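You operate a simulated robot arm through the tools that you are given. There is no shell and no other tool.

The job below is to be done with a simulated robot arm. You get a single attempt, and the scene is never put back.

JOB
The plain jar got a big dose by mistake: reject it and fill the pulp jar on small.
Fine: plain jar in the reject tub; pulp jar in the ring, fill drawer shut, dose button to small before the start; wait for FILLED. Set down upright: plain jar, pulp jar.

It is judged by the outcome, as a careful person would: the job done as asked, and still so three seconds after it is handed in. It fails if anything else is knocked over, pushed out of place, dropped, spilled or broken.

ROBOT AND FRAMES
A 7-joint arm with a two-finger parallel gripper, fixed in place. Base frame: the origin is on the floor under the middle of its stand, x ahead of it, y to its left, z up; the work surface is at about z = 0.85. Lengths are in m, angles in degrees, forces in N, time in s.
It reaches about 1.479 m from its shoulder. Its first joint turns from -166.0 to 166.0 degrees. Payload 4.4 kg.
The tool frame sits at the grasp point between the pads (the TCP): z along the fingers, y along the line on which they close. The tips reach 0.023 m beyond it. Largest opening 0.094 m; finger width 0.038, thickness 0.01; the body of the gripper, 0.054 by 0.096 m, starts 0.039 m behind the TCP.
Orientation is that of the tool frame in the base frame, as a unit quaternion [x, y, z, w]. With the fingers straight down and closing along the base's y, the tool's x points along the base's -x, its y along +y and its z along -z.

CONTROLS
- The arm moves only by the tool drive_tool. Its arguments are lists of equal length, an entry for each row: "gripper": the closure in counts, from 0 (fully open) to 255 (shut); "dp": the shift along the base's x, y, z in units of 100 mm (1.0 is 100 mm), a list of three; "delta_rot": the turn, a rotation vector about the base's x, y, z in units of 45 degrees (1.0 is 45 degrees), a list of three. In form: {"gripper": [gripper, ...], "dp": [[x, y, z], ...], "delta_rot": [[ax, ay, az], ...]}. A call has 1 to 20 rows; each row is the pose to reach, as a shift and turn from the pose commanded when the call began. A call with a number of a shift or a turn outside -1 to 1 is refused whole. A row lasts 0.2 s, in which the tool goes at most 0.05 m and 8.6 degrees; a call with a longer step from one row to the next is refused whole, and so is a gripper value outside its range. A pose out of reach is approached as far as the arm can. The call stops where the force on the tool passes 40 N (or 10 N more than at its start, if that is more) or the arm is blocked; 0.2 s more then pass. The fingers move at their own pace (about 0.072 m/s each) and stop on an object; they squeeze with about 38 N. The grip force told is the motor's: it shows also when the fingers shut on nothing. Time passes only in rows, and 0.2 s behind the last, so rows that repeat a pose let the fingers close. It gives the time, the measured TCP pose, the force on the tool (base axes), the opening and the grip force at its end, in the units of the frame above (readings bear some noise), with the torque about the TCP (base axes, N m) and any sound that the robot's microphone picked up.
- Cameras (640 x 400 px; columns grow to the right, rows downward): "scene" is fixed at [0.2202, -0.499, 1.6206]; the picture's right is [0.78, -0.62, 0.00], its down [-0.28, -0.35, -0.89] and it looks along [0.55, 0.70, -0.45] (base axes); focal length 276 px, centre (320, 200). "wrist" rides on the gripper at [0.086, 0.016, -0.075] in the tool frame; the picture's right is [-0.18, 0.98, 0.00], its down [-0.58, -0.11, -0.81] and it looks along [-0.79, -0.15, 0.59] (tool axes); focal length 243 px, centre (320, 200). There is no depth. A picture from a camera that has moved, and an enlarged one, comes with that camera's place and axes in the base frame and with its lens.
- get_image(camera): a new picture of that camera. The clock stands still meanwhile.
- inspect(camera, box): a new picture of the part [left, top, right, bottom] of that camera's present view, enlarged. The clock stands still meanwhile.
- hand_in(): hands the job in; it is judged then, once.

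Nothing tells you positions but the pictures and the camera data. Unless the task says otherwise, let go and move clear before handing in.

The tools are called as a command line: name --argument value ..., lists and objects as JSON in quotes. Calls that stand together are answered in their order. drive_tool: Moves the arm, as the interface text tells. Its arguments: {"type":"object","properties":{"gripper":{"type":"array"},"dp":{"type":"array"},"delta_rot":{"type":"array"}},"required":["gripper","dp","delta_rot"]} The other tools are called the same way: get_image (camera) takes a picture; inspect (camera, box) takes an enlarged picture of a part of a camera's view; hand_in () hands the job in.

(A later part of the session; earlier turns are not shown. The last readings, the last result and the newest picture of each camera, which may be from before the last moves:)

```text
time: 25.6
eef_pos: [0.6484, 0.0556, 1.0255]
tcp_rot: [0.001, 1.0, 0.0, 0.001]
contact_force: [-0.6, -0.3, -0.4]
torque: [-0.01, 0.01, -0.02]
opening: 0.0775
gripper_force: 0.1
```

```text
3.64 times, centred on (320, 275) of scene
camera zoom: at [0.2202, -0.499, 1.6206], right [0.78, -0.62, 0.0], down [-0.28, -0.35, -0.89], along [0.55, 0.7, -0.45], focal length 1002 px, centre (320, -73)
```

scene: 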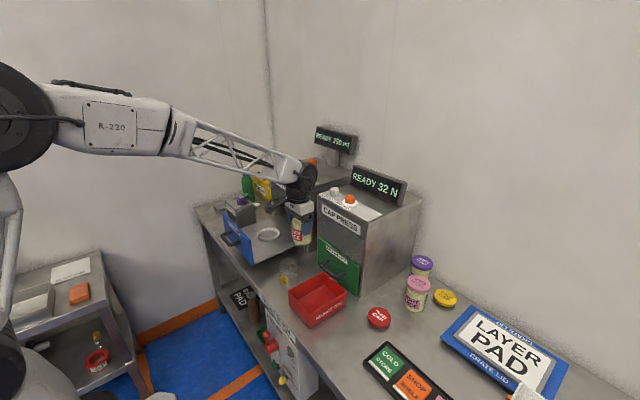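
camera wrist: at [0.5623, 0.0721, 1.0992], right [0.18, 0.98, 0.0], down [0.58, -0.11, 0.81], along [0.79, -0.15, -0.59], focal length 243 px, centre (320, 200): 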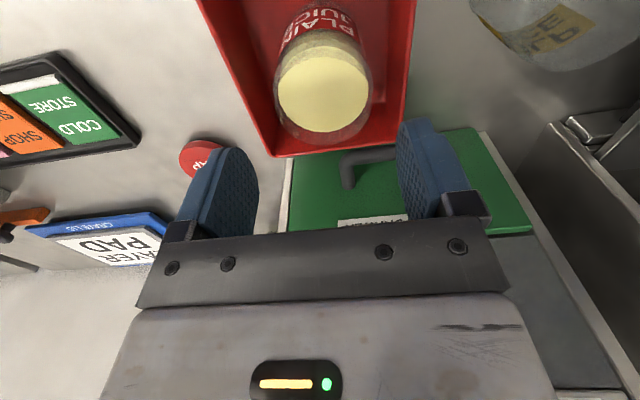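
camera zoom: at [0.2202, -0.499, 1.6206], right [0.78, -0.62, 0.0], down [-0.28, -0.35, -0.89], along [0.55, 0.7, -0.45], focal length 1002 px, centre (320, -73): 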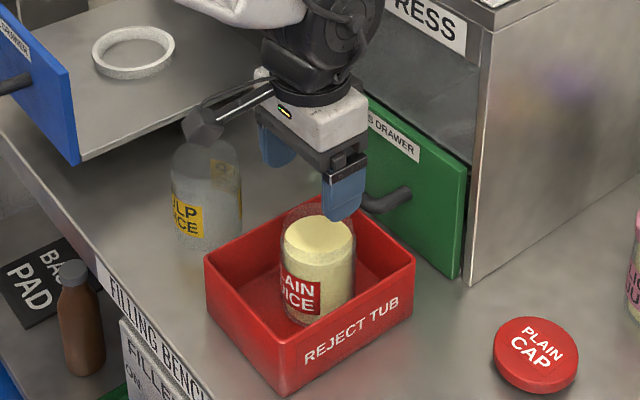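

The plain jar stands upright in the tub. Now moving over to the pulp jar with the gripper open.

drive_tool --gripper '[0, 0, 0, 0, 0]' --dp '[[0, 0, 0.4], [0, 0.2, 0.7], [-0.1, 0.5, 0.7], [-0.2, 0.8, 0.7], [-0.2, 1.0, 0.7]]' --delta_rot '[[0, 0, 0], [0, 0, 0], [0, 0, 0], [0, 0, 0], [0, 0, 0]]'

drive_tool --gripper '[0, 0, 0]' --dp '[[0, 0.3, 0], [0, 0.5, -0.1], [0, 0.55, -0.2]]' --delta_rot '[[0, 0, 0], [0, 0, 0], [0, 0, 0]]'

get_image --camera "wrist"

inspect --camera "wrist" --box '[240, 0, 400, 100]'

```text
time: 26.8
eef_pos: [0.6299, 0.1563, 1.0947]
tcp_rot: [0.0, 1.0, 0.0, 0.001]
contact_force: [0.3, 0.0, 0.3]
torque: [-0.03, 0.02, -0.03]
opening: 0.0943
gripper_force: 0.0
```

```text
time: 27.6
eef_pos: [0.6269, 0.2112, 1.0731]
tcp_rot: [-0.001, 1.0, 0.0, 0.0]
contact_force: [0.4, 0.2, 0.3]
torque: [0.0, -0.02, -0.01]
opening: 0.0937
gripper_force: 0.1
```

```text
taken
camera wrist: at [0.5417, 0.2272, 1.1479], right [0.18, 0.98, 0.0], down [0.58, -0.11, 0.81], along [0.79, -0.15, -0.59], focal length 243 px, centre (320, 200)
```

wrist: 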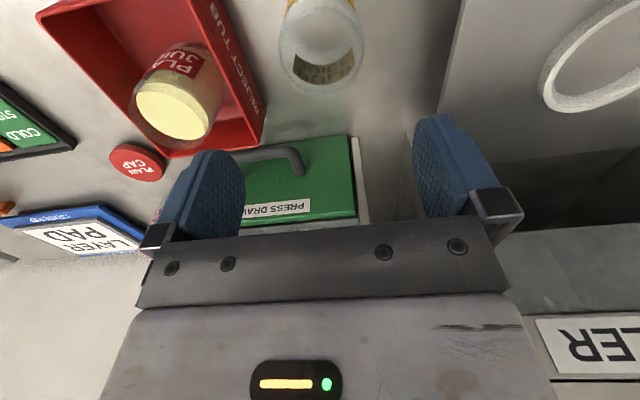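

```text
4.00 times, centred on (320, 50) of wrist
camera zoom: at [0.5417, 0.2272, 1.1479], right [0.18, 0.98, 0.0], down [0.58, -0.11, 0.81], along [0.79, -0.15, -0.59], focal length 970 px, centre (320, 800)
```

zoom: 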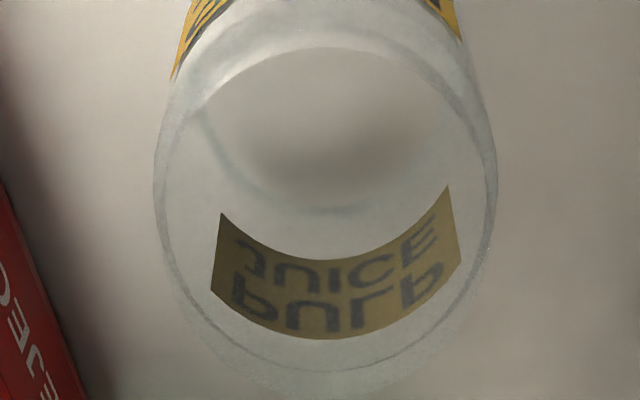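

The pulp jar (empty) centres at about (0.627, 0.213), rim z≈0.95. Descending partway and rechecking.

drive_tool --gripper '[0, 0, 0, 0]' --dp '[[0, 0.01, -0.3], [0, 0.02, -0.6], [0, 0.02, -0.8], [0, 0.02, -0.95]]' --delta_rot '[[0, 0, 0], [0, 0, 0], [0, 0, 0], [0, 0, 0]]'

get_image --camera "wrist"

inspect --camera "scene" --box '[240, 220, 360, 310]'

```text
time: 28.6
eef_pos: [0.6289, 0.214, 0.9794]
tcp_rot: [0.001, 1.0, -0.001, 0.0]
contact_force: [0.5, 0.6, -0.2]
torque: [-0.02, 0.03, -0.02]
opening: 0.0939
gripper_force: 0.1
```

```text
taken
camera wrist: at [0.5426, 0.2298, 1.0529], right [0.18, 0.98, 0.0], down [0.58, -0.11, 0.81], along [0.79, -0.15, -0.59], focal length 243 px, centre (320, 200)
```

wrist: 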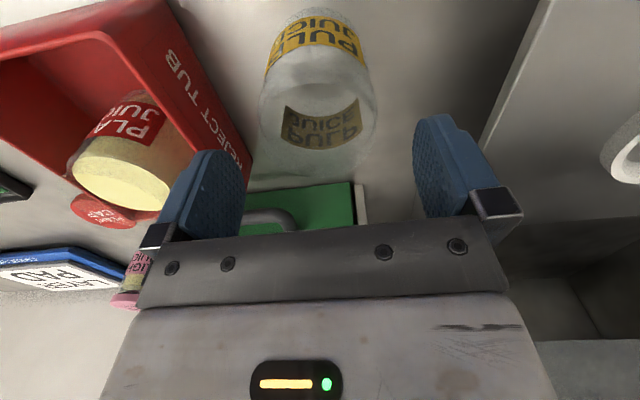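

```text
4.44 times, centred on (300, 265) of scene
camera zoom: at [0.2202, -0.499, 1.6206], right [0.78, -0.62, 0.0], down [-0.28, -0.35, -0.89], along [0.55, 0.7, -0.45], focal length 1225 px, centre (409, -89)
```

zoom: 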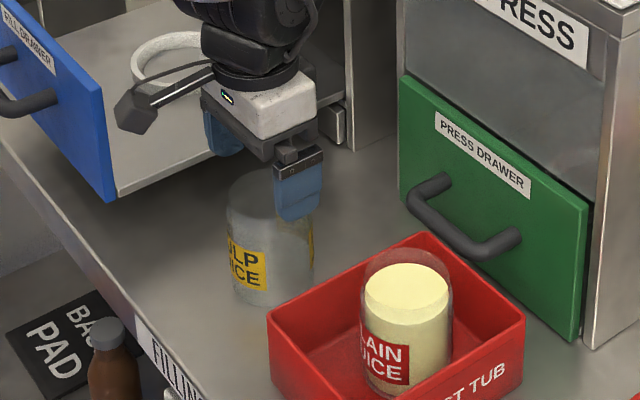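

Aligned. Descending to grip height on the pulp jar and closing.

drive_tool --gripper '[0, 0, 0, 0, 0]' --dp '[[0, 0, -0.2], [0, -0.005, -0.35], [0, -0.005, -0.48], [0, -0.005, -0.57], [0, -0.005, -0.57]]' --delta_rot '[[0, 0, 0], [0, 0, 0], [0, 0, 0], [0, 0, 0], [0, 0, 0]]'

get_image --camera "wrist"

inspect --camera "scene" --box '[240, 220, 360, 310]'

```text
time: 29.8
eef_pos: [0.631, 0.2134, 0.9222]
tcp_rot: [0.0, 1.0, 0.0, 0.0]
contact_force: [-0.4, -0.6, -0.2]
torque: [-0.02, 0.0, -0.02]
opening: 0.0938
gripper_force: 0.1
```

```text
taken
camera wrist: at [0.5438, 0.2289, 0.9969], right [0.18, 0.98, 0.0], down [0.58, -0.11, 0.81], along [0.79, -0.15, -0.59], focal length 243 px, centre (320, 200)
```

wrist: 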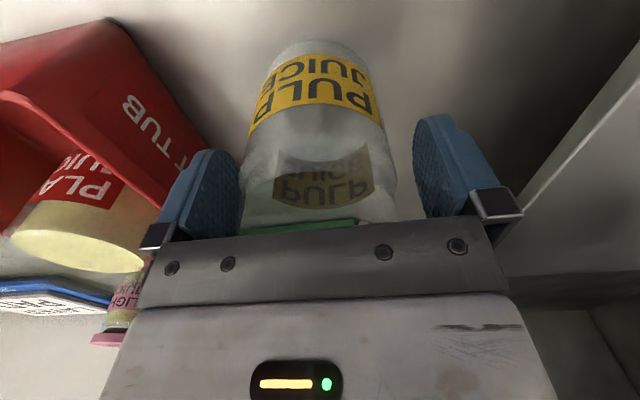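

```text
4.44 times, centred on (300, 265) of scene
camera zoom: at [0.2202, -0.499, 1.6206], right [0.78, -0.62, 0.0], down [-0.28, -0.35, -0.89], along [0.55, 0.7, -0.45], focal length 1225 px, centre (409, -89)
```

zoom: 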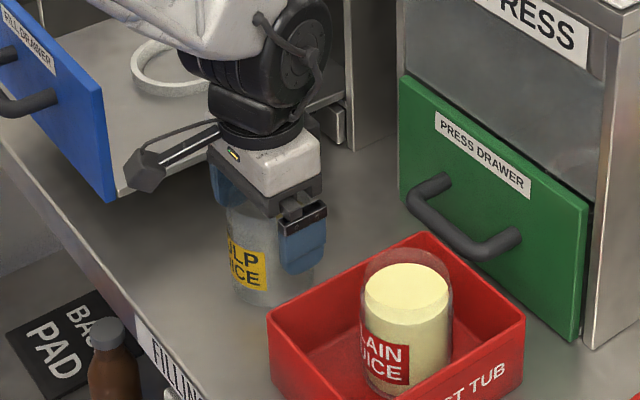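

Closing on the pulp jar.

drive_tool --gripper '[120, 255, 255, 255, 255]' --dp '[[0, 0, 0], [0, 0, 0], [0, 0, 0], [0, 0, 0], [0, 0, 0]]' --delta_rot '[[0, 0, 0], [0, 0, 0], [0, 0, 0], [0, 0, 0], [0, 0, 0]]'

drive_tool --gripper '[255, 255, 255, 255, 255]' --dp '[[0, 0, 0.1], [0, 0, 0.3], [0, 0, 0.55], [0, 0, 0.8], [0, 0, 1.0]]' --delta_rot '[[0, 0, 0], [0, 0, 0], [0, 0, 0], [0, 0, 0], [0, 0, 0]]'

get_image --camera "wrist"

inspect --camera "scene" --box '[240, 190, 360, 310]'

```text
time: 31.0
eef_pos: [0.6308, 0.213, 0.9233]
tcp_rot: [-0.001, 1.0, 0.0, 0.001]
contact_force: [0.8, -0.4, -0.1]
torque: [-0.01, -0.01, 0.0]
opening: 0.0661
gripper_force: 37.7
```

```text
time: 32.2
eef_pos: [0.63, 0.2121, 1.0211]
tcp_rot: [0.0, 1.0, 0.001, -0.001]
contact_force: [0.2, 0.1, -0.6]
torque: [0.01, -0.02, -0.01]
opening: 0.066
gripper_force: 37.8
```

```text
taken
camera wrist: at [0.5431, 0.2277, 1.0949], right [0.18, 0.98, 0.0], down [0.58, -0.11, 0.81], along [0.79, -0.15, -0.59], focal length 243 px, centre (320, 200)
```

wrist: 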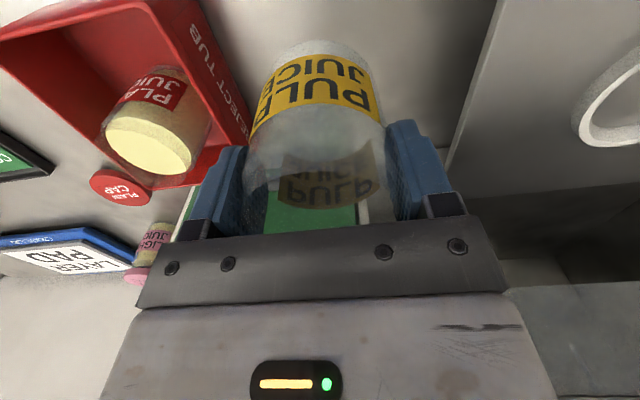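

```text
3.33 times, centred on (300, 250) of scene
camera zoom: at [0.2202, -0.499, 1.6206], right [0.78, -0.62, 0.0], down [-0.28, -0.35, -0.89], along [0.55, 0.7, -0.45], focal length 919 px, centre (387, 33)
```

zoom: 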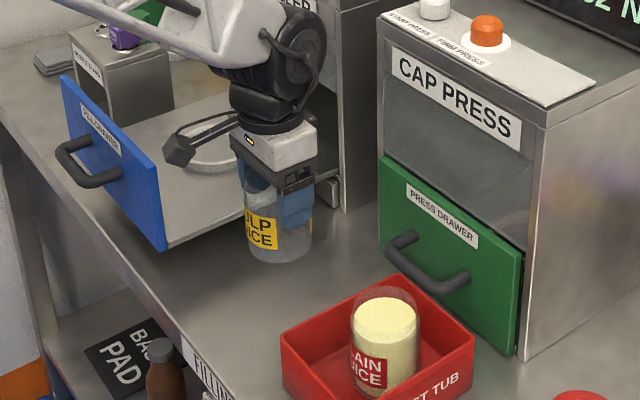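

The pulp jar is held. Before placing it I compare how it sits in the grip versus the plain jar.

inspect --camera "wrist" --box '[240, 0, 400, 100]'

inspect --camera "wrist" --box '[200, 100, 440, 250]'

inspect --camera "wrist" --box '[40, 0, 280, 200]'

```text
4.00 times, centred on (320, 50) of wrist
camera zoom: at [0.5431, 0.2277, 1.0949], right [0.18, 0.98, 0.0], down [0.58, -0.11, 0.81], along [0.79, -0.15, -0.59], focal length 970 px, centre (320, 800)
```

zoom: 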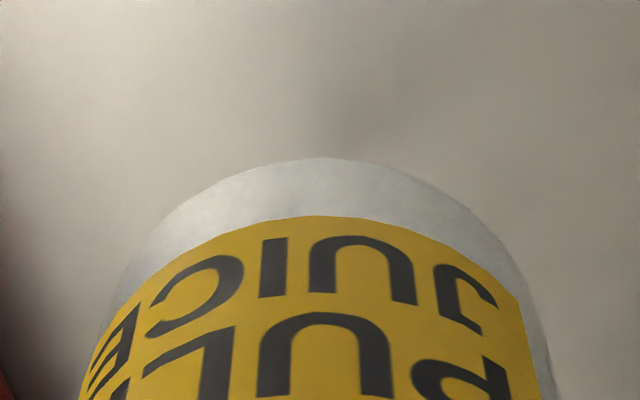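

```text
2.67 times, centred on (320, 175) of wrist
camera zoom: at [0.5431, 0.2277, 1.0949], right [0.18, 0.98, 0.0], down [0.58, -0.11, 0.81], along [0.79, -0.15, -0.59], focal length 647 px, centre (320, 267)
```

zoom: 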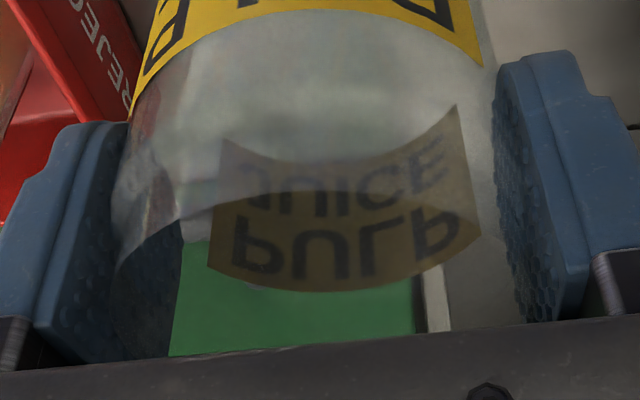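

```text
2.00 times, centred on (160, 100) of wrist
camera zoom: at [0.5431, 0.2277, 1.0949], right [0.18, 0.98, 0.0], down [0.58, -0.11, 0.81], along [0.79, -0.15, -0.59], focal length 485 px, centre (640, 400)
```

zoom: 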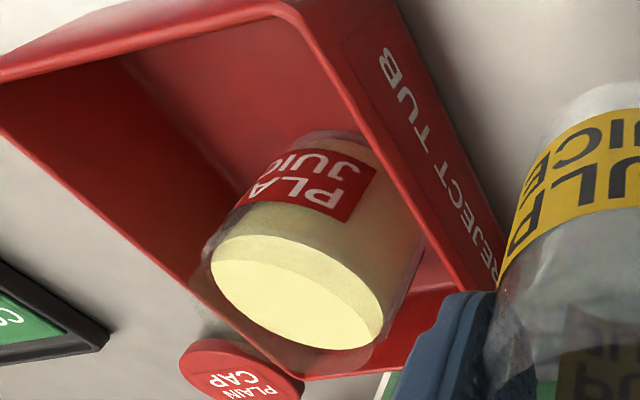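

The pulp jar is centred in the grip, whereas the plain jar had sat ~9 mm further in +x. To place the jar squarely in the ring I'll get dedicated views of the empty ring from the side.

drive_tool --gripper '[255, 255, 255, 255, 255]' --dp '[[0, 0, 0.3], [0, 0, 0.6], [-0.1, 0.3, 0.9], [-0.2, 0.7, 1.0], [-0.3, 1.0, 1.0]]' --delta_rot '[[0, 0, 0], [0, 0, 0], [0, 0, 0], [0, 0, 0], [0, 0, 0]]'

get_image --camera "wrist"

inspect --camera "wrist" --box '[400, 20, 560, 140]'

inspect --camera "scene" --box '[210, 170, 322, 270]'

```text
time: 33.4
eef_pos: [0.5997, 0.315, 1.1233]
tcp_rot: [0.001, 1.0, 0.0, 0.0]
contact_force: [-1.1, 0.7, -1.1]
torque: [-0.03, 0.02, 0.0]
opening: 0.0662
gripper_force: 37.7
```

```text
taken
camera wrist: at [0.5129, 0.3299, 1.196], right [0.18, 0.98, 0.0], down [0.58, -0.11, 0.81], along [0.79, -0.15, -0.59], focal length 243 px, centre (320, 200)
```

wrist: 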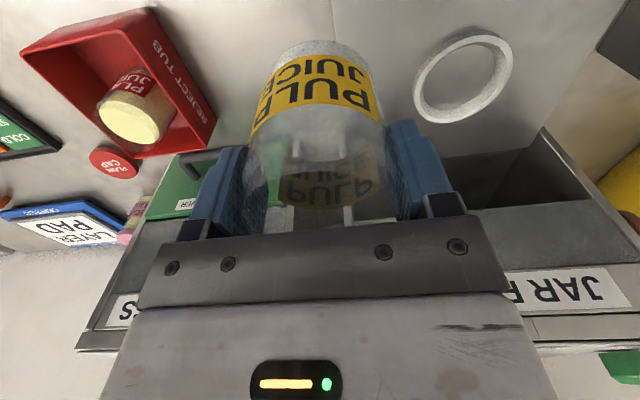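

```text
3.33 times, centred on (480, 80) of wrist
camera zoom: at [0.5129, 0.3299, 1.196], right [0.18, 0.98, 0.0], down [0.58, -0.11, 0.81], along [0.79, -0.15, -0.59], focal length 809 px, centre (-213, 600)
```

zoom: 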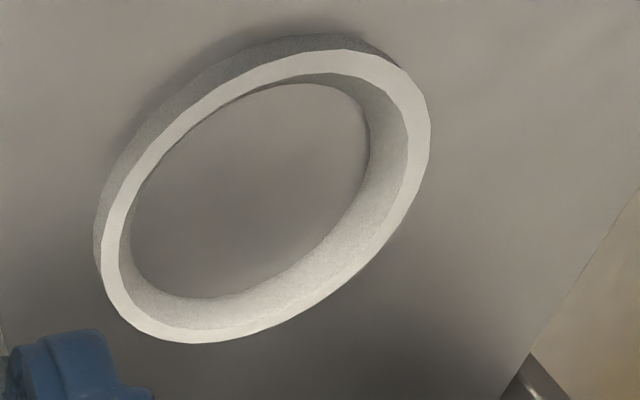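

```text
4.00 times, centred on (266, 220) of scene
camera zoom: at [0.2202, -0.499, 1.6206], right [0.78, -0.62, 0.0], down [-0.28, -0.35, -0.89], along [0.55, 0.7, -0.45], focal length 1102 px, centre (536, 120)
```

zoom: 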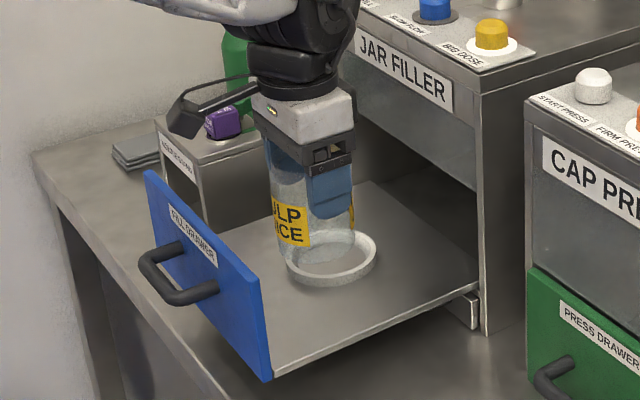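

Fitting the ring's edge over several views gives centre ≈ (0.684, 0.461), top z ≈ 0.93. Moving the pulp jar above it.

drive_tool --gripper '[255, 255, 255, 255, 255]' --dp '[[0.15, 0.2, 0], [0.35, 0.45, 0], [0.6, 0.7, 0], [0.8, 0.95, 0], [0.84, 1.0, 0]]' --delta_rot '[[0, 0, 0], [0, 0, 0], [0, 0, 0], [0, 0, 0], [0, 0, 0]]'

drive_tool --gripper '[255, 255, 255, 255, 255]' --dp '[[0, 0.2, -0.1], [0, 0.4, -0.2], [0, 0.47, -0.4], [0, 0.475, -0.6], [0, 0.475, -0.7]]' --delta_rot '[[0, 0, 0], [0, 0, 0], [0, 0, 0], [0, 0, 0], [0, 0, 0]]'

get_image --camera "wrist"

inspect --camera "scene" --box '[210, 170, 322, 270]'

```text
time: 34.6
eef_pos: [0.6806, 0.4137, 1.1226]
tcp_rot: [0.001, 1.0, 0.0, -0.001]
contact_force: [-0.7, 0.2, -0.4]
torque: [-0.01, 0.03, 0.02]
opening: 0.0661
gripper_force: 37.6
```

```text
time: 35.8
eef_pos: [0.6841, 0.4599, 1.0521]
tcp_rot: [0.0, 1.0, 0.0, 0.0]
contact_force: [-0.6, 0.0, -0.5]
torque: [0.0, 0.0, -0.02]
opening: 0.0661
gripper_force: 38.1
```

```text
taken
camera wrist: at [0.5972, 0.4757, 1.1257], right [0.18, 0.98, 0.0], down [0.58, -0.11, 0.81], along [0.79, -0.15, -0.59], focal length 243 px, centre (320, 200)
```

wrist: 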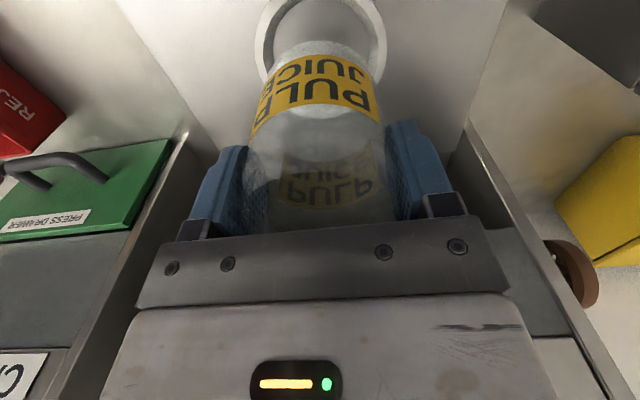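

```text
4.00 times, centred on (266, 220) of scene
camera zoom: at [0.2202, -0.499, 1.6206], right [0.78, -0.62, 0.0], down [-0.28, -0.35, -0.89], along [0.55, 0.7, -0.45], focal length 1102 px, centre (536, 120)
```

zoom: 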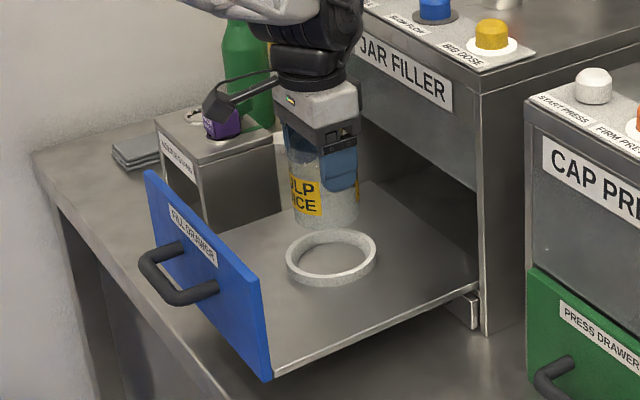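

inspect --camera "scene" --box '[268, 205, 318, 245]'

inspect --camera "wrist" --box '[240, 0, 400, 100]'

```text
10.00 times, centred on (293, 225) of scene
camera zoom: at [0.2202, -0.499, 1.6206], right [0.78, -0.62, 0.0], down [-0.28, -0.35, -0.89], along [0.55, 0.7, -0.45], focal length 2756 px, centre (590, -50)
```

zoom: 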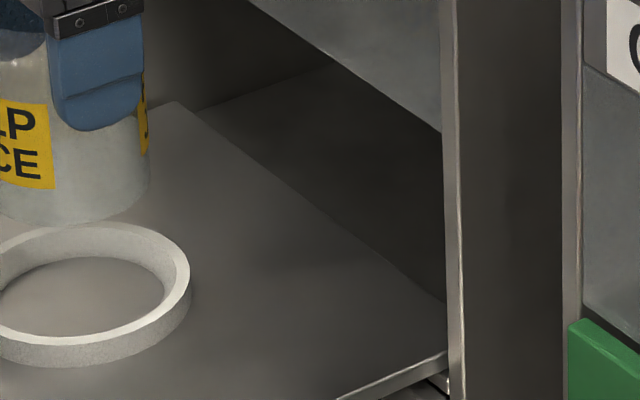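

```text
4.00 times, centred on (320, 50) of wrist
camera zoom: at [0.5972, 0.4757, 1.1257], right [0.18, 0.98, 0.0], down [0.58, -0.11, 0.81], along [0.79, -0.15, -0.59], focal length 970 px, centre (320, 800)
```

zoom: 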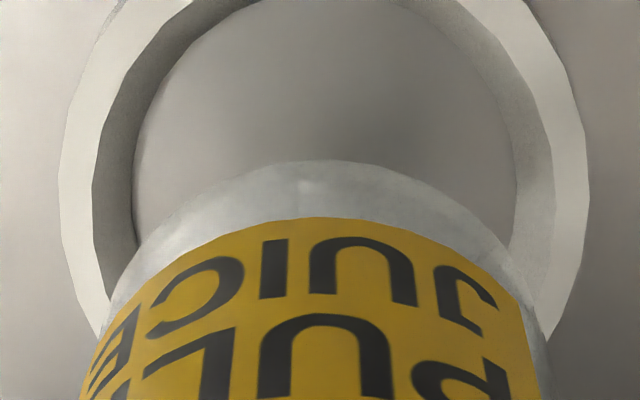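

inspect --camera "scene" --box '[250, 195, 306, 245]'

```text
8.00 times, centred on (278, 220) of scene
camera zoom: at [0.2202, -0.499, 1.6206], right [0.78, -0.62, 0.0], down [-0.28, -0.35, -0.89], along [0.55, 0.7, -0.45], focal length 2205 px, centre (656, 40)
```

zoom: 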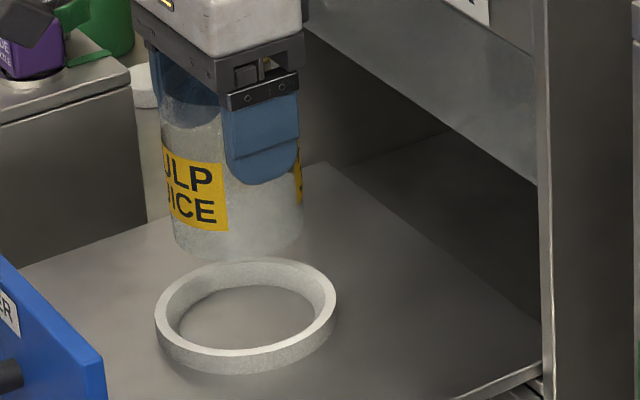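

Alignment is within ~2 mm. Nudging +2 mm in x and lowering toward the ring.

drive_tool --gripper '[255, 255, 255, 255, 255]' --dp '[[0.015, 0.0, -0.1], [0.015, 0.0, -0.22], [0.015, 0.0, -0.34], [0.015, 0.0, -0.44], [0.015, 0.0, -0.5]]' --delta_rot '[[0, 0, 0], [0, 0, 0], [0, 0, 0], [0, 0, 0], [0, 0, 0]]'

inspect --camera "scene" --box '[250, 195, 306, 245]'

inspect --camera "wrist" --box '[240, 0, 400, 100]'

```text
time: 37.0
eef_pos: [0.6857, 0.4591, 1.0003]
tcp_rot: [0.0, 1.0, 0.0, 0.0]
contact_force: [0.4, 0.2, -0.5]
torque: [0.0, 0.01, -0.03]
opening: 0.066
gripper_force: 38.1
```

```text
8.00 times, centred on (278, 220) of scene
camera zoom: at [0.2202, -0.499, 1.6206], right [0.78, -0.62, 0.0], down [-0.28, -0.35, -0.89], along [0.55, 0.7, -0.45], focal length 2205 px, centre (656, 40)
```

zoom: 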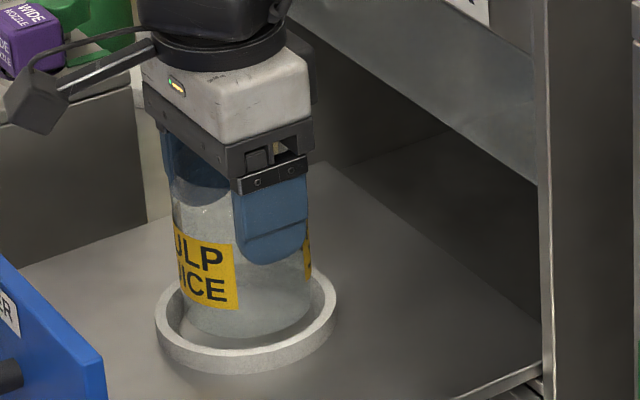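

```text
4.00 times, centred on (320, 50) of wrist
camera zoom: at [0.5985, 0.4757, 1.0754], right [0.18, 0.98, 0.0], down [0.58, -0.11, 0.81], along [0.79, -0.15, -0.59], focal length 970 px, centre (320, 800)
```

zoom: 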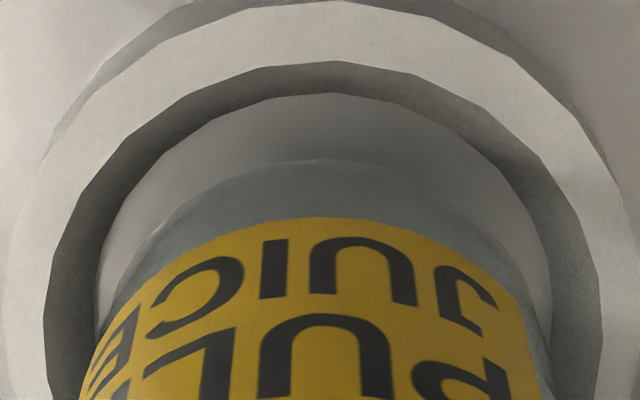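

Both views agree the jar is inside the ring. Lowering gently to contact.

drive_tool --gripper '[255, 255, 255, 255, 255]' --dp '[[0, 0.005, -0.02], [-0.01, 0.01, -0.04], [-0.01, 0.01, -0.06], [-0.01, 0.01, -0.08], [-0.01, 0.01, -0.08]]' --delta_rot '[[0, 0, 0], [0, 0, 0], [0, 0, 0], [0, 0, 0], [0, 0, 0]]'

drive_tool --gripper '[255, 255, 255]' --dp '[[0, 0, -0.01], [0, 0, -0.02], [0, 0, -0.02]]' --delta_rot '[[0, 0, 0], [0, 0, 0], [0, 0, 0]]'

```text
time: 38.2
eef_pos: [0.685, 0.4607, 0.9939]
tcp_rot: [0.0, 1.0, 0.0, 0.001]
contact_force: [0.7, 0.6, -0.3]
torque: [-0.03, -0.02, 0.01]
opening: 0.0662
gripper_force: 38.2
```

```text
time: 39.0
eef_pos: [0.6834, 0.4608, 0.9921]
tcp_rot: [0.0, 1.0, -0.001, 0.0]
contact_force: [0.0, -0.6, -1.7]
torque: [0.0, 0.0, -0.01]
opening: 0.0658
gripper_force: 38.0
```

drive_tool --gripper '[255, 255, 255]' --dp '[[0, 0, -0.01], [0, 0, -0.02], [0, 0, -0.02]]' --delta_rot '[[0, 0, 0], [0, 0, 0], [0, 0, 0]]'

inspect --camera "scene" --box '[250, 195, 306, 245]'

```text
time: 39.8
eef_pos: [0.6829, 0.4607, 0.9909]
tcp_rot: [0.0, 1.0, 0.001, 0.0]
contact_force: [-0.4, 0.0, -0.4]
torque: [-0.02, 0.0, -0.03]
opening: 0.0661
gripper_force: 37.5
```

```text
8.00 times, centred on (278, 220) of scene
camera zoom: at [0.2202, -0.499, 1.6206], right [0.78, -0.62, 0.0], down [-0.28, -0.35, -0.89], along [0.55, 0.7, -0.45], focal length 2205 px, centre (656, 40)
```

zoom: 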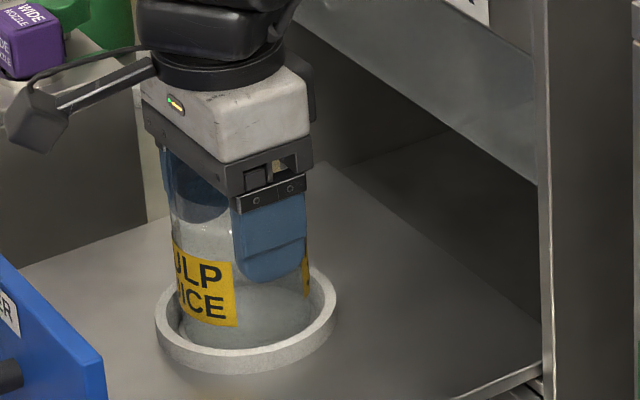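

drive_tool --gripper '[255, 255, 255]' --dp '[[0, 0, -0.01], [0, 0, -0.02], [0, 0, -0.02]]' --delta_rot '[[0, 0, 0], [0, 0, 0], [0, 0, 0]]'

```text
time: 40.6
eef_pos: [0.6845, 0.4609, 0.9901]
tcp_rot: [0.0, 1.0, 0.001, 0.001]
contact_force: [1.3, -3.2, 21.6]
torque: [-0.42, 0.01, -0.01]
opening: 0.0662
gripper_force: 37.8
```

Jar bottom touches the drawer floor (22 N). Easing 1 mm and opening.

drive_tool --gripper '[255, 255, 120, 60, 20, 0]' --dp '[[0, 0, 0.012], [0, 0, 0.012], [0, 0, 0.012], [0, 0, 0.012], [0, 0, 0.012], [0, 0, 0.012]]' --delta_rot '[[0, 0, 0], [0, 0, 0], [0, 0, 0], [0, 0, 0], [0, 0, 0], [0, 0, 0]]'

drive_tool --gripper '[0, 0, 0, 0, 0]' --dp '[[0, 0, 0.1], [0, 0, 0.25], [0, 0, 0.5], [0, 0, 0.8], [0, 0, 1.0]]' --delta_rot '[[0, 0, 0], [0, 0, 0], [0, 0, 0], [0, 0, 0], [0, 0, 0]]'

get_image --camera "wrist"

inspect --camera "scene" --box '[210, 170, 322, 250]'

```text
time: 42.0
eef_pos: [0.6849, 0.4621, 0.9883]
tcp_rot: [0.0, 1.0, 0.0, 0.0]
contact_force: [0.4, -0.4, -0.5]
torque: [0.0, 0.02, 0.0]
opening: 0.094
gripper_force: 0.1
```

```text
time: 43.2
eef_pos: [0.6836, 0.4594, 1.0881]
tcp_rot: [-0.001, 1.0, 0.0, 0.0]
contact_force: [-1.1, 0.1, 0.0]
torque: [0.0, 0.03, 0.0]
opening: 0.0939
gripper_force: 0.1
```

```text
taken
camera wrist: at [0.5972, 0.4759, 1.1629], right [0.18, 0.98, 0.0], down [0.58, -0.11, 0.81], along [0.79, -0.15, -0.59], focal length 243 px, centre (320, 200)
```

wrist: 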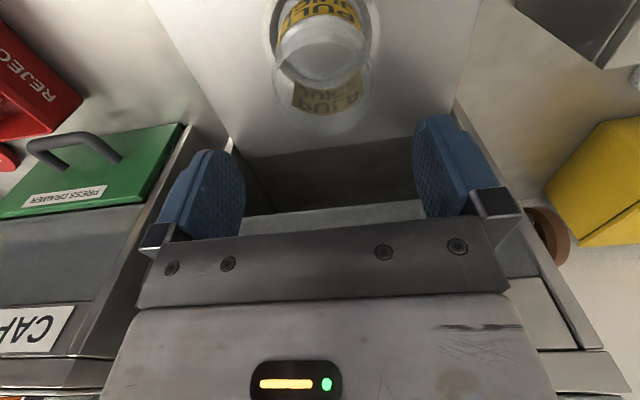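

```text
5.00 times, centred on (266, 210) of scene
camera zoom: at [0.2202, -0.499, 1.6206], right [0.78, -0.62, 0.0], down [-0.28, -0.35, -0.89], along [0.55, 0.7, -0.45], focal length 1378 px, centre (590, 150)
```

zoom: 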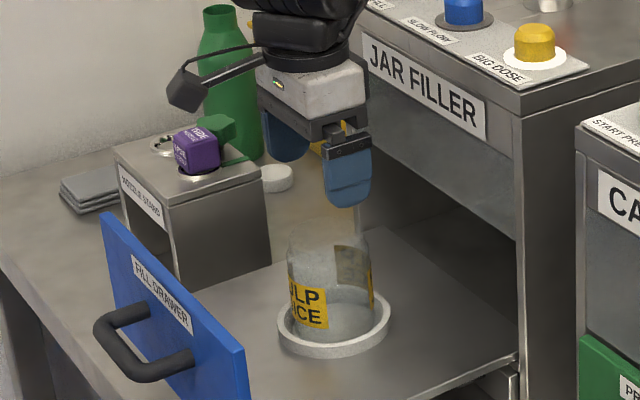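

The pulp jar stands upright in the ring. Next I back away in front of the drawer, tilt the tool 45° so the closed fingertips lead, and push the drawer shut.

drive_tool --gripper '[0, 0, 100, 255]' --dp '[[0, 0, 0.4], [-0.3, 0, 0.8], [-0.7, 0, 0.9], [-1.0, 0, 0.9]]' --delta_rot '[[0, 0, 0], [0, 0, 0], [0, 0, 0], [0, 0, 0]]'

drive_tool --gripper '[255, 255, 255, 255, 255, 255, 255]' --dp '[[-0.2, 0, 0], [-0.4, 0, 0], [-0.6, 0, 0], [-0.8, 0, 0], [-1.0, 0, 0], [-1.0, 0, 0], [-1.0, 0, 0]]' --delta_rot '[[0, -0.16, 0], [0, -0.33, 0], [0, -0.5, 0], [0, -0.67, 0], [0, -0.83, 0], [0, -1.0, 0], [0, -1.0, 0]]'

get_image --camera "scene"

get_image --camera "wrist"

```text
time: 44.2
eef_pos: [0.5842, 0.4601, 1.1792]
tcp_rot: [-0.001, 1.0, 0.001, 0.0]
contact_force: [0.0, -0.2, -1.0]
torque: [0.0, -0.04, -0.01]
opening: 0.0109
gripper_force: 0.1
```

```text
time: 45.8
eef_pos: [0.4843, 0.4604, 1.1795]
tcp_rot: [0.0, 0.924, 0.0, 0.383]
contact_force: [0.2, -1.0, -0.3]
torque: [-0.02, -0.02, -0.01]
opening: 0.0002
gripper_force: 38.2
```

```text
taken
```

scene: 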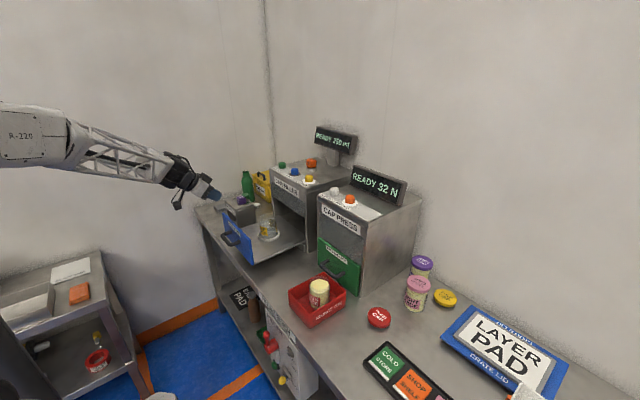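

```text
taken
camera wrist: at [0.3701, 0.4773, 1.1701], right [0.13, 0.98, 0.13], down [-0.16, -0.11, 0.98], along [0.98, -0.15, 0.14], focal length 243 px, centre (320, 200)
```

wrist: 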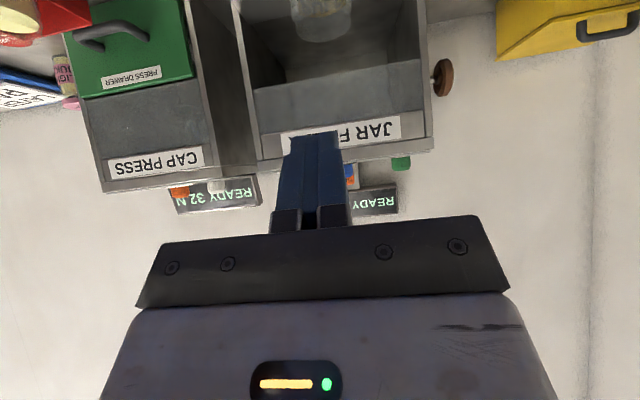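

Tool is tilted with fingertips leading. Lowering in front of the drawer panel, above its handle.

drive_tool --gripper '[255, 255, 255]' --dp '[[-0.15, 0, -0.4], [-0.15, 0, -0.8], [-0.15, 0, -1.0]]' --delta_rot '[[0, 0, 0], [0, 0, 0], [0, 0, 0]]'

drive_tool --gripper '[255, 255, 255]' --dp '[[0, 0, -0.3], [0, 0, -0.6], [0, 0, -0.8]]' --delta_rot '[[0, 0, 0], [0, 0, 0], [0, 0, 0]]'

inspect --camera "scene" --box '[180, 170, 308, 250]'

get_image --camera "wrist"

```text
time: 46.6
eef_pos: [0.4707, 0.4613, 1.0789]
tcp_rot: [0.0, 0.924, 0.0, 0.382]
contact_force: [-0.5, 0.4, 0.9]
torque: [0.01, 0.0, 0.0]
opening: 0.0
gripper_force: 37.9
```

```text
time: 47.4
eef_pos: [0.4686, 0.4596, 0.9993]
tcp_rot: [0.0, 0.924, 0.0, 0.383]
contact_force: [0.9, 0.1, 0.5]
torque: [-0.01, -0.01, 0.02]
opening: 0.0003
gripper_force: 37.7
```

```text
5.00 times, centred on (244, 210) of scene
camera zoom: at [0.2202, -0.499, 1.6206], right [0.78, -0.62, 0.0], down [-0.28, -0.35, -0.89], along [0.55, 0.7, -0.45], focal length 1378 px, centre (700, 150)
```

zoom: 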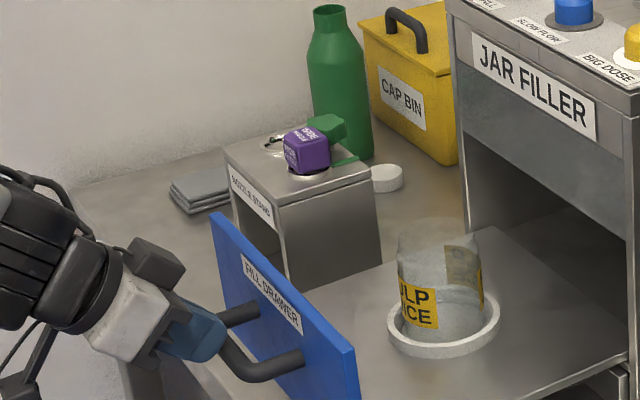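

```text
taken
camera wrist: at [0.3554, 0.4765, 0.9912], right [0.13, 0.98, 0.13], down [-0.16, -0.11, 0.98], along [0.98, -0.15, 0.14], focal length 243 px, centre (320, 200)
```

wrist: 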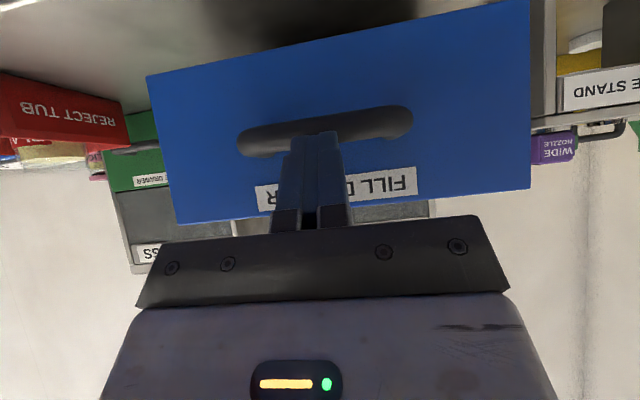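

The handle sits at z≈0.96–0.98 so I raise a little and reduce the tilt to 30°, to push on the flat panel above the handle.

drive_tool --gripper '[255, 255, 255]' --dp '[[0, 0, 0.14], [0, 0, 0.14], [0, 0, 0.14]]' --delta_rot '[[0, 0.17, 0], [0, 0.333, 0], [0, 0.333, 0]]'

get_image --camera "wrist"

inspect --camera "scene" --box '[180, 170, 308, 250]'

```text
time: 48.2
eef_pos: [0.4692, 0.4606, 1.0148]
tcp_rot: [0.001, 0.966, -0.001, 0.259]
contact_force: [0.3, 0.2, -0.1]
torque: [0.01, -0.02, -0.01]
opening: 0.0001
gripper_force: 38.2
```

```text
taken
camera wrist: at [0.357, 0.4767, 1.0347], right [0.16, 0.98, 0.09], down [0.1, -0.11, 0.99], along [0.98, -0.15, -0.12], focal length 243 px, centre (320, 200)
```

wrist: 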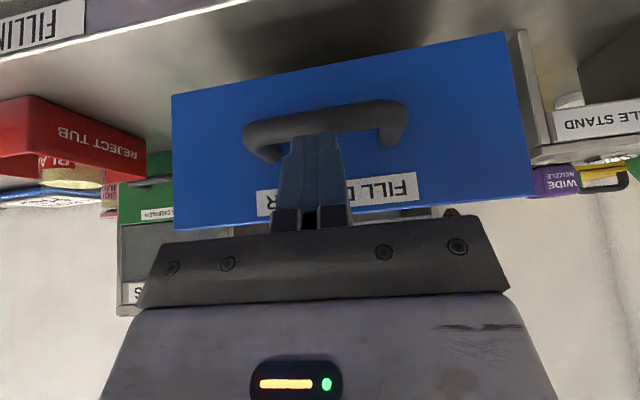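

```text
5.00 times, centred on (244, 210) of scene
camera zoom: at [0.2202, -0.499, 1.6206], right [0.78, -0.62, 0.0], down [-0.28, -0.35, -0.89], along [0.55, 0.7, -0.45], focal length 1378 px, centre (700, 150)
```

zoom: 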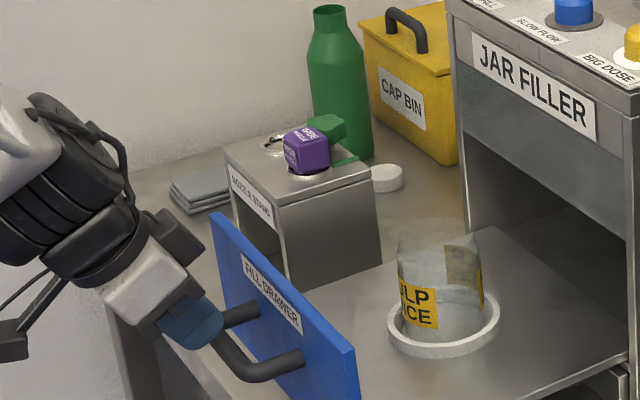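

Clear path onto the panel above the handle. Advancing to contact, then pushing.

drive_tool --gripper '[255, 255, 255, 255]' --dp '[[0.2, 0, 0], [0.35, 0, 0], [0.45, 0, 0], [0.52, 0, 0]]' --delta_rot '[[0, 0, 0], [0, 0, 0], [0, 0, 0], [0, 0, 0]]'

inspect --camera "scene" --box '[180, 170, 308, 250]'

```text
time: 49.2
eef_pos: [0.5213, 0.4625, 1.0144]
tcp_rot: [-0.001, 0.966, 0.0, 0.259]
contact_force: [-0.6, -0.4, 0.1]
torque: [-0.03, -0.01, 0.03]
opening: 0.0002
gripper_force: 37.2
```

```text
5.00 times, centred on (244, 210) of scene
camera zoom: at [0.2202, -0.499, 1.6206], right [0.78, -0.62, 0.0], down [-0.28, -0.35, -0.89], along [0.55, 0.7, -0.45], focal length 1378 px, centre (700, 150)
```

zoom: 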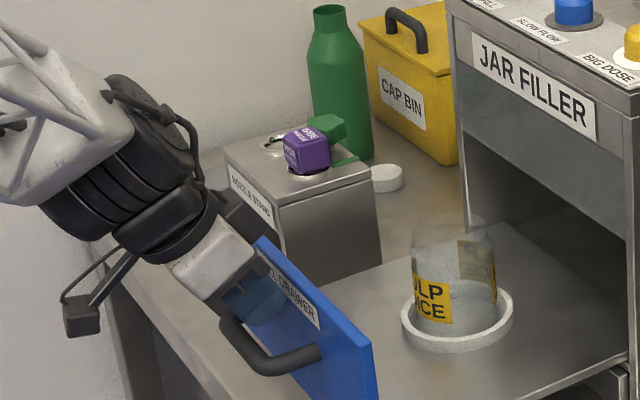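

The panel is in contact and the drawer slides easily with the jar steady. Continuing slowly.

drive_tool --gripper '[255, 255, 255, 255, 255, 255]' --dp '[[0.1, 0, 0], [0.28, 0, 0], [0.46, 0, 0], [0.64, 0, 0], [0.82, 0, 0], [0.95, 0, 0]]' --delta_rot '[[0, 0, 0], [0, 0, 0], [0, 0, 0], [0, 0, 0], [0, 0, 0], [0, 0, 0]]'

inspect --camera "scene" --box '[200, 160, 328, 240]'

get_image --camera "wrist"

```text
time: 50.6
eef_pos: [0.6178, 0.4608, 1.0131]
tcp_rot: [0.0, 0.966, 0.0, 0.259]
contact_force: [-1.8, -0.9, -0.5]
torque: [0.0, 0.0, 0.04]
opening: 0.0
gripper_force: 38.2
```

```text
5.00 times, centred on (264, 200) of scene
camera zoom: at [0.2202, -0.499, 1.6206], right [0.78, -0.62, 0.0], down [-0.28, -0.35, -0.89], along [0.55, 0.7, -0.45], focal length 1378 px, centre (600, 200)
```

zoom: 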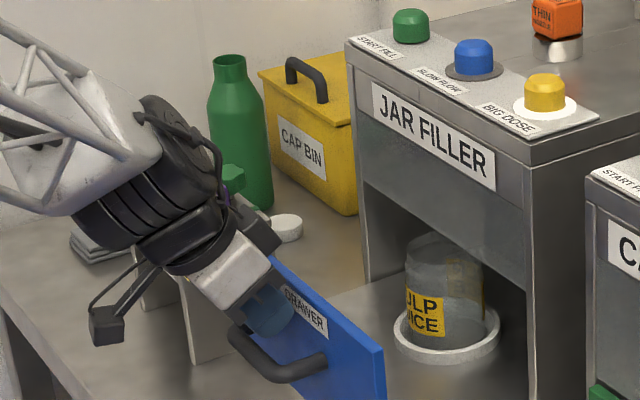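

```text
taken
camera wrist: at [0.5052, 0.4766, 1.0342], right [0.16, 0.98, 0.09], down [0.1, -0.11, 0.99], along [0.98, -0.15, -0.12], focal length 243 px, centre (320, 200)
```

wrist: 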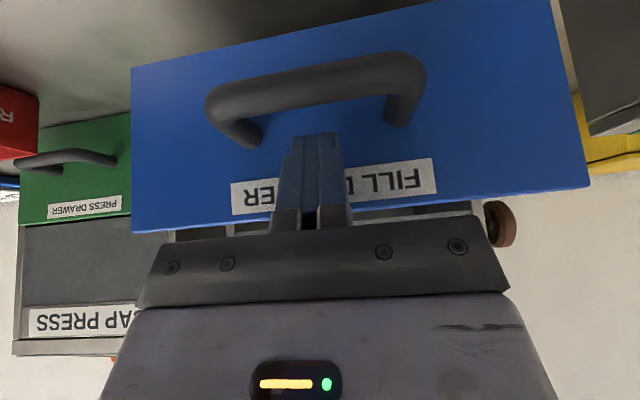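

drive_tool --gripper '[255, 255, 255, 255, 255, 255]' --dp '[[0.1, 0, 0], [0.28, 0, 0], [0.46, 0, 0], [0.64, 0, 0], [0.82, 0, 0], [0.95, 0, 0]]' --delta_rot '[[0, 0, 0], [0, 0, 0], [0, 0, 0], [0, 0, 0], [0, 0, 0], [0, 0, 0]]'

inspect --camera "scene" --box '[200, 160, 328, 240]'

get_image --camera "wrist"

```text
time: 52.0
eef_pos: [0.7107, 0.4598, 1.0117]
tcp_rot: [-0.001, 0.966, 0.001, 0.258]
contact_force: [0.0, -0.6, 0.0]
torque: [0.02, -0.04, -0.01]
opening: 0.0
gripper_force: 37.6
```

```text
5.00 times, centred on (264, 200) of scene
camera zoom: at [0.2202, -0.499, 1.6206], right [0.78, -0.62, 0.0], down [-0.28, -0.35, -0.89], along [0.55, 0.7, -0.45], focal length 1378 px, centre (600, 200)
```

zoom: 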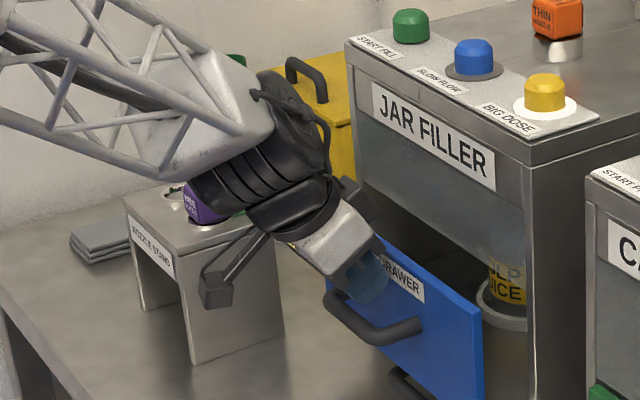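

```text
taken
camera wrist: at [0.5983, 0.4771, 1.0327], right [0.16, 0.98, 0.09], down [0.1, -0.11, 0.99], along [0.98, -0.15, -0.12], focal length 243 px, centre (320, 200)
```

wrist: 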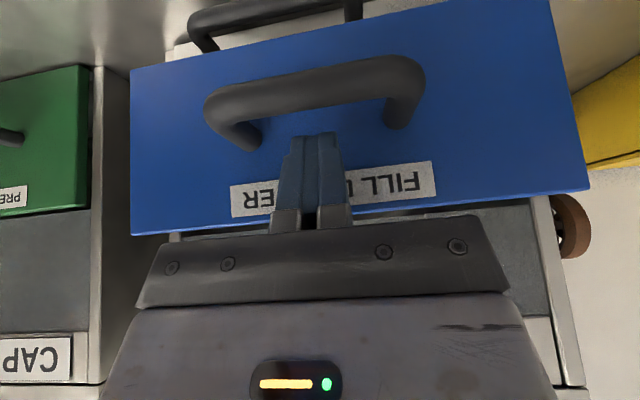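

Almost there; about 5–6 cm remain. Pushing more, carefully watching force.

drive_tool --gripper '[255, 255, 255, 255, 255]' --dp '[[0.08, 0, 0], [0.2, 0, 0], [0.32, 0, 0], [0.42, 0, 0], [0.5, 0, 0]]' --delta_rot '[[0, 0, 0], [0, 0, 0], [0, 0, 0], [0, 0, 0], [0, 0, 0]]'

inspect --camera "scene" --box '[200, 160, 328, 240]'

get_image --camera "wrist"

```text
time: 53.1
eef_pos: [0.7528, 0.461, 1.0132]
tcp_rot: [0.0, 0.966, -0.001, 0.257]
contact_force: [-41.0, -3.7, 11.4]
torque: [-0.01, 0.12, -0.1]
opening: 0.0
gripper_force: 38.4
stopped in row 5: the force on the tool passed its limit at 112 N (the readings are from after the stop); the commanded pose is now the measured one
```

```text
5.00 times, centred on (264, 200) of scene
camera zoom: at [0.2202, -0.499, 1.6206], right [0.78, -0.62, 0.0], down [-0.28, -0.35, -0.89], along [0.55, 0.7, -0.45], focal length 1378 px, centre (600, 200)
```

zoom: 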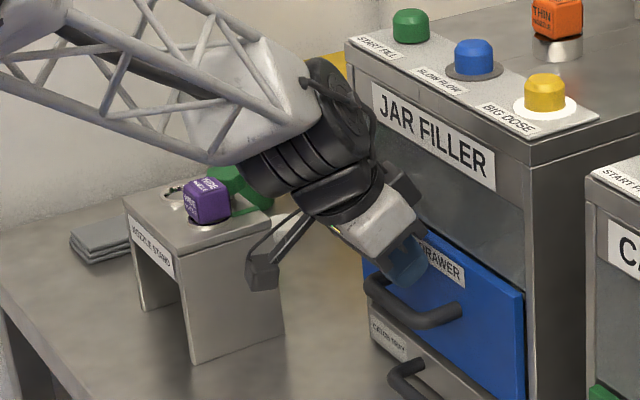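

```text
taken
camera wrist: at [0.6402, 0.4775, 1.0344], right [0.16, 0.98, 0.09], down [0.1, -0.11, 0.99], along [0.98, -0.15, -0.12], focal length 243 px, centre (320, 200)
```

wrist: 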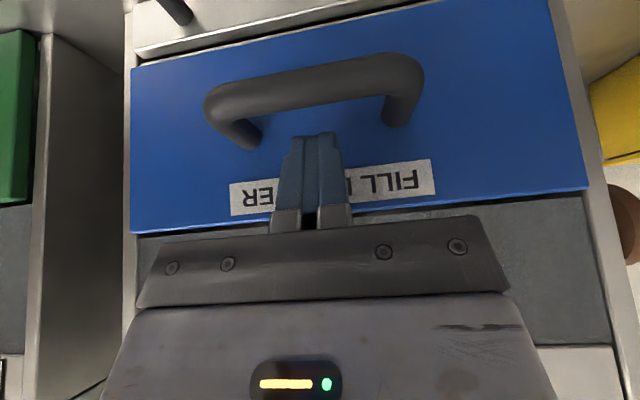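

The drawer hit its end stop (panel face ≈ x 0.78). Backing off and checking that it's flush.

drive_tool --gripper '[255, 255, 255, 255]' --dp '[[-0.1, 0, 0], [-0.4, 0, 0], [-0.8, 0, 0], [-1.0, 0, 0]]' --delta_rot '[[0, 0, 0], [0, 0, 0], [0, 0, 0], [0, 0, 0]]'

inspect --camera "scene" --box '[240, 170, 340, 260]'

get_image --camera "wrist"

get_image --camera "scene"

```text
time: 54.1
eef_pos: [0.6531, 0.4596, 1.0109]
tcp_rot: [-0.001, 0.967, -0.001, 0.256]
contact_force: [0.4, -0.2, 0.6]
torque: [0.01, -0.01, -0.01]
opening: 0.0
gripper_force: 38.1
```

```text
4.44 times, centred on (290, 215) of scene
camera zoom: at [0.2202, -0.499, 1.6206], right [0.78, -0.62, 0.0], down [-0.28, -0.35, -0.89], along [0.55, 0.7, -0.45], focal length 1225 px, centre (453, 133)
```

zoom: 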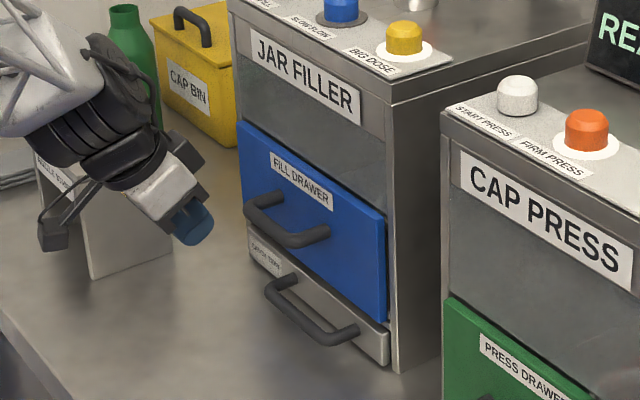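

```text
taken
camera wrist: at [0.5407, 0.4767, 1.0318], right [0.16, 0.98, 0.09], down [0.1, -0.11, 0.99], along [0.98, -0.15, -0.12], focal length 243 px, centre (320, 200)
```

wrist: 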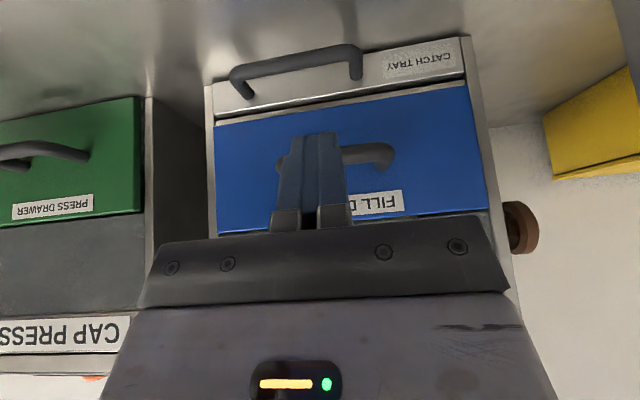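

```text
taken
```

scene: 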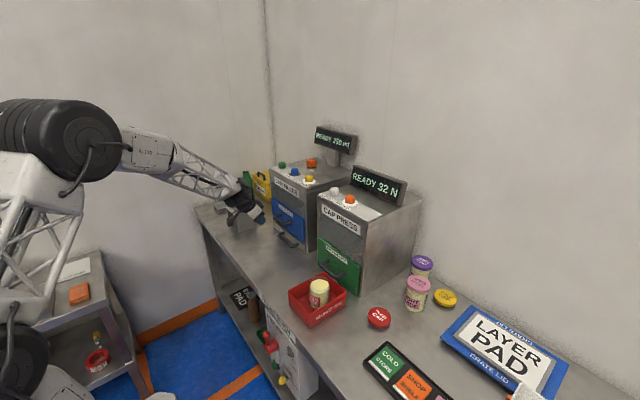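

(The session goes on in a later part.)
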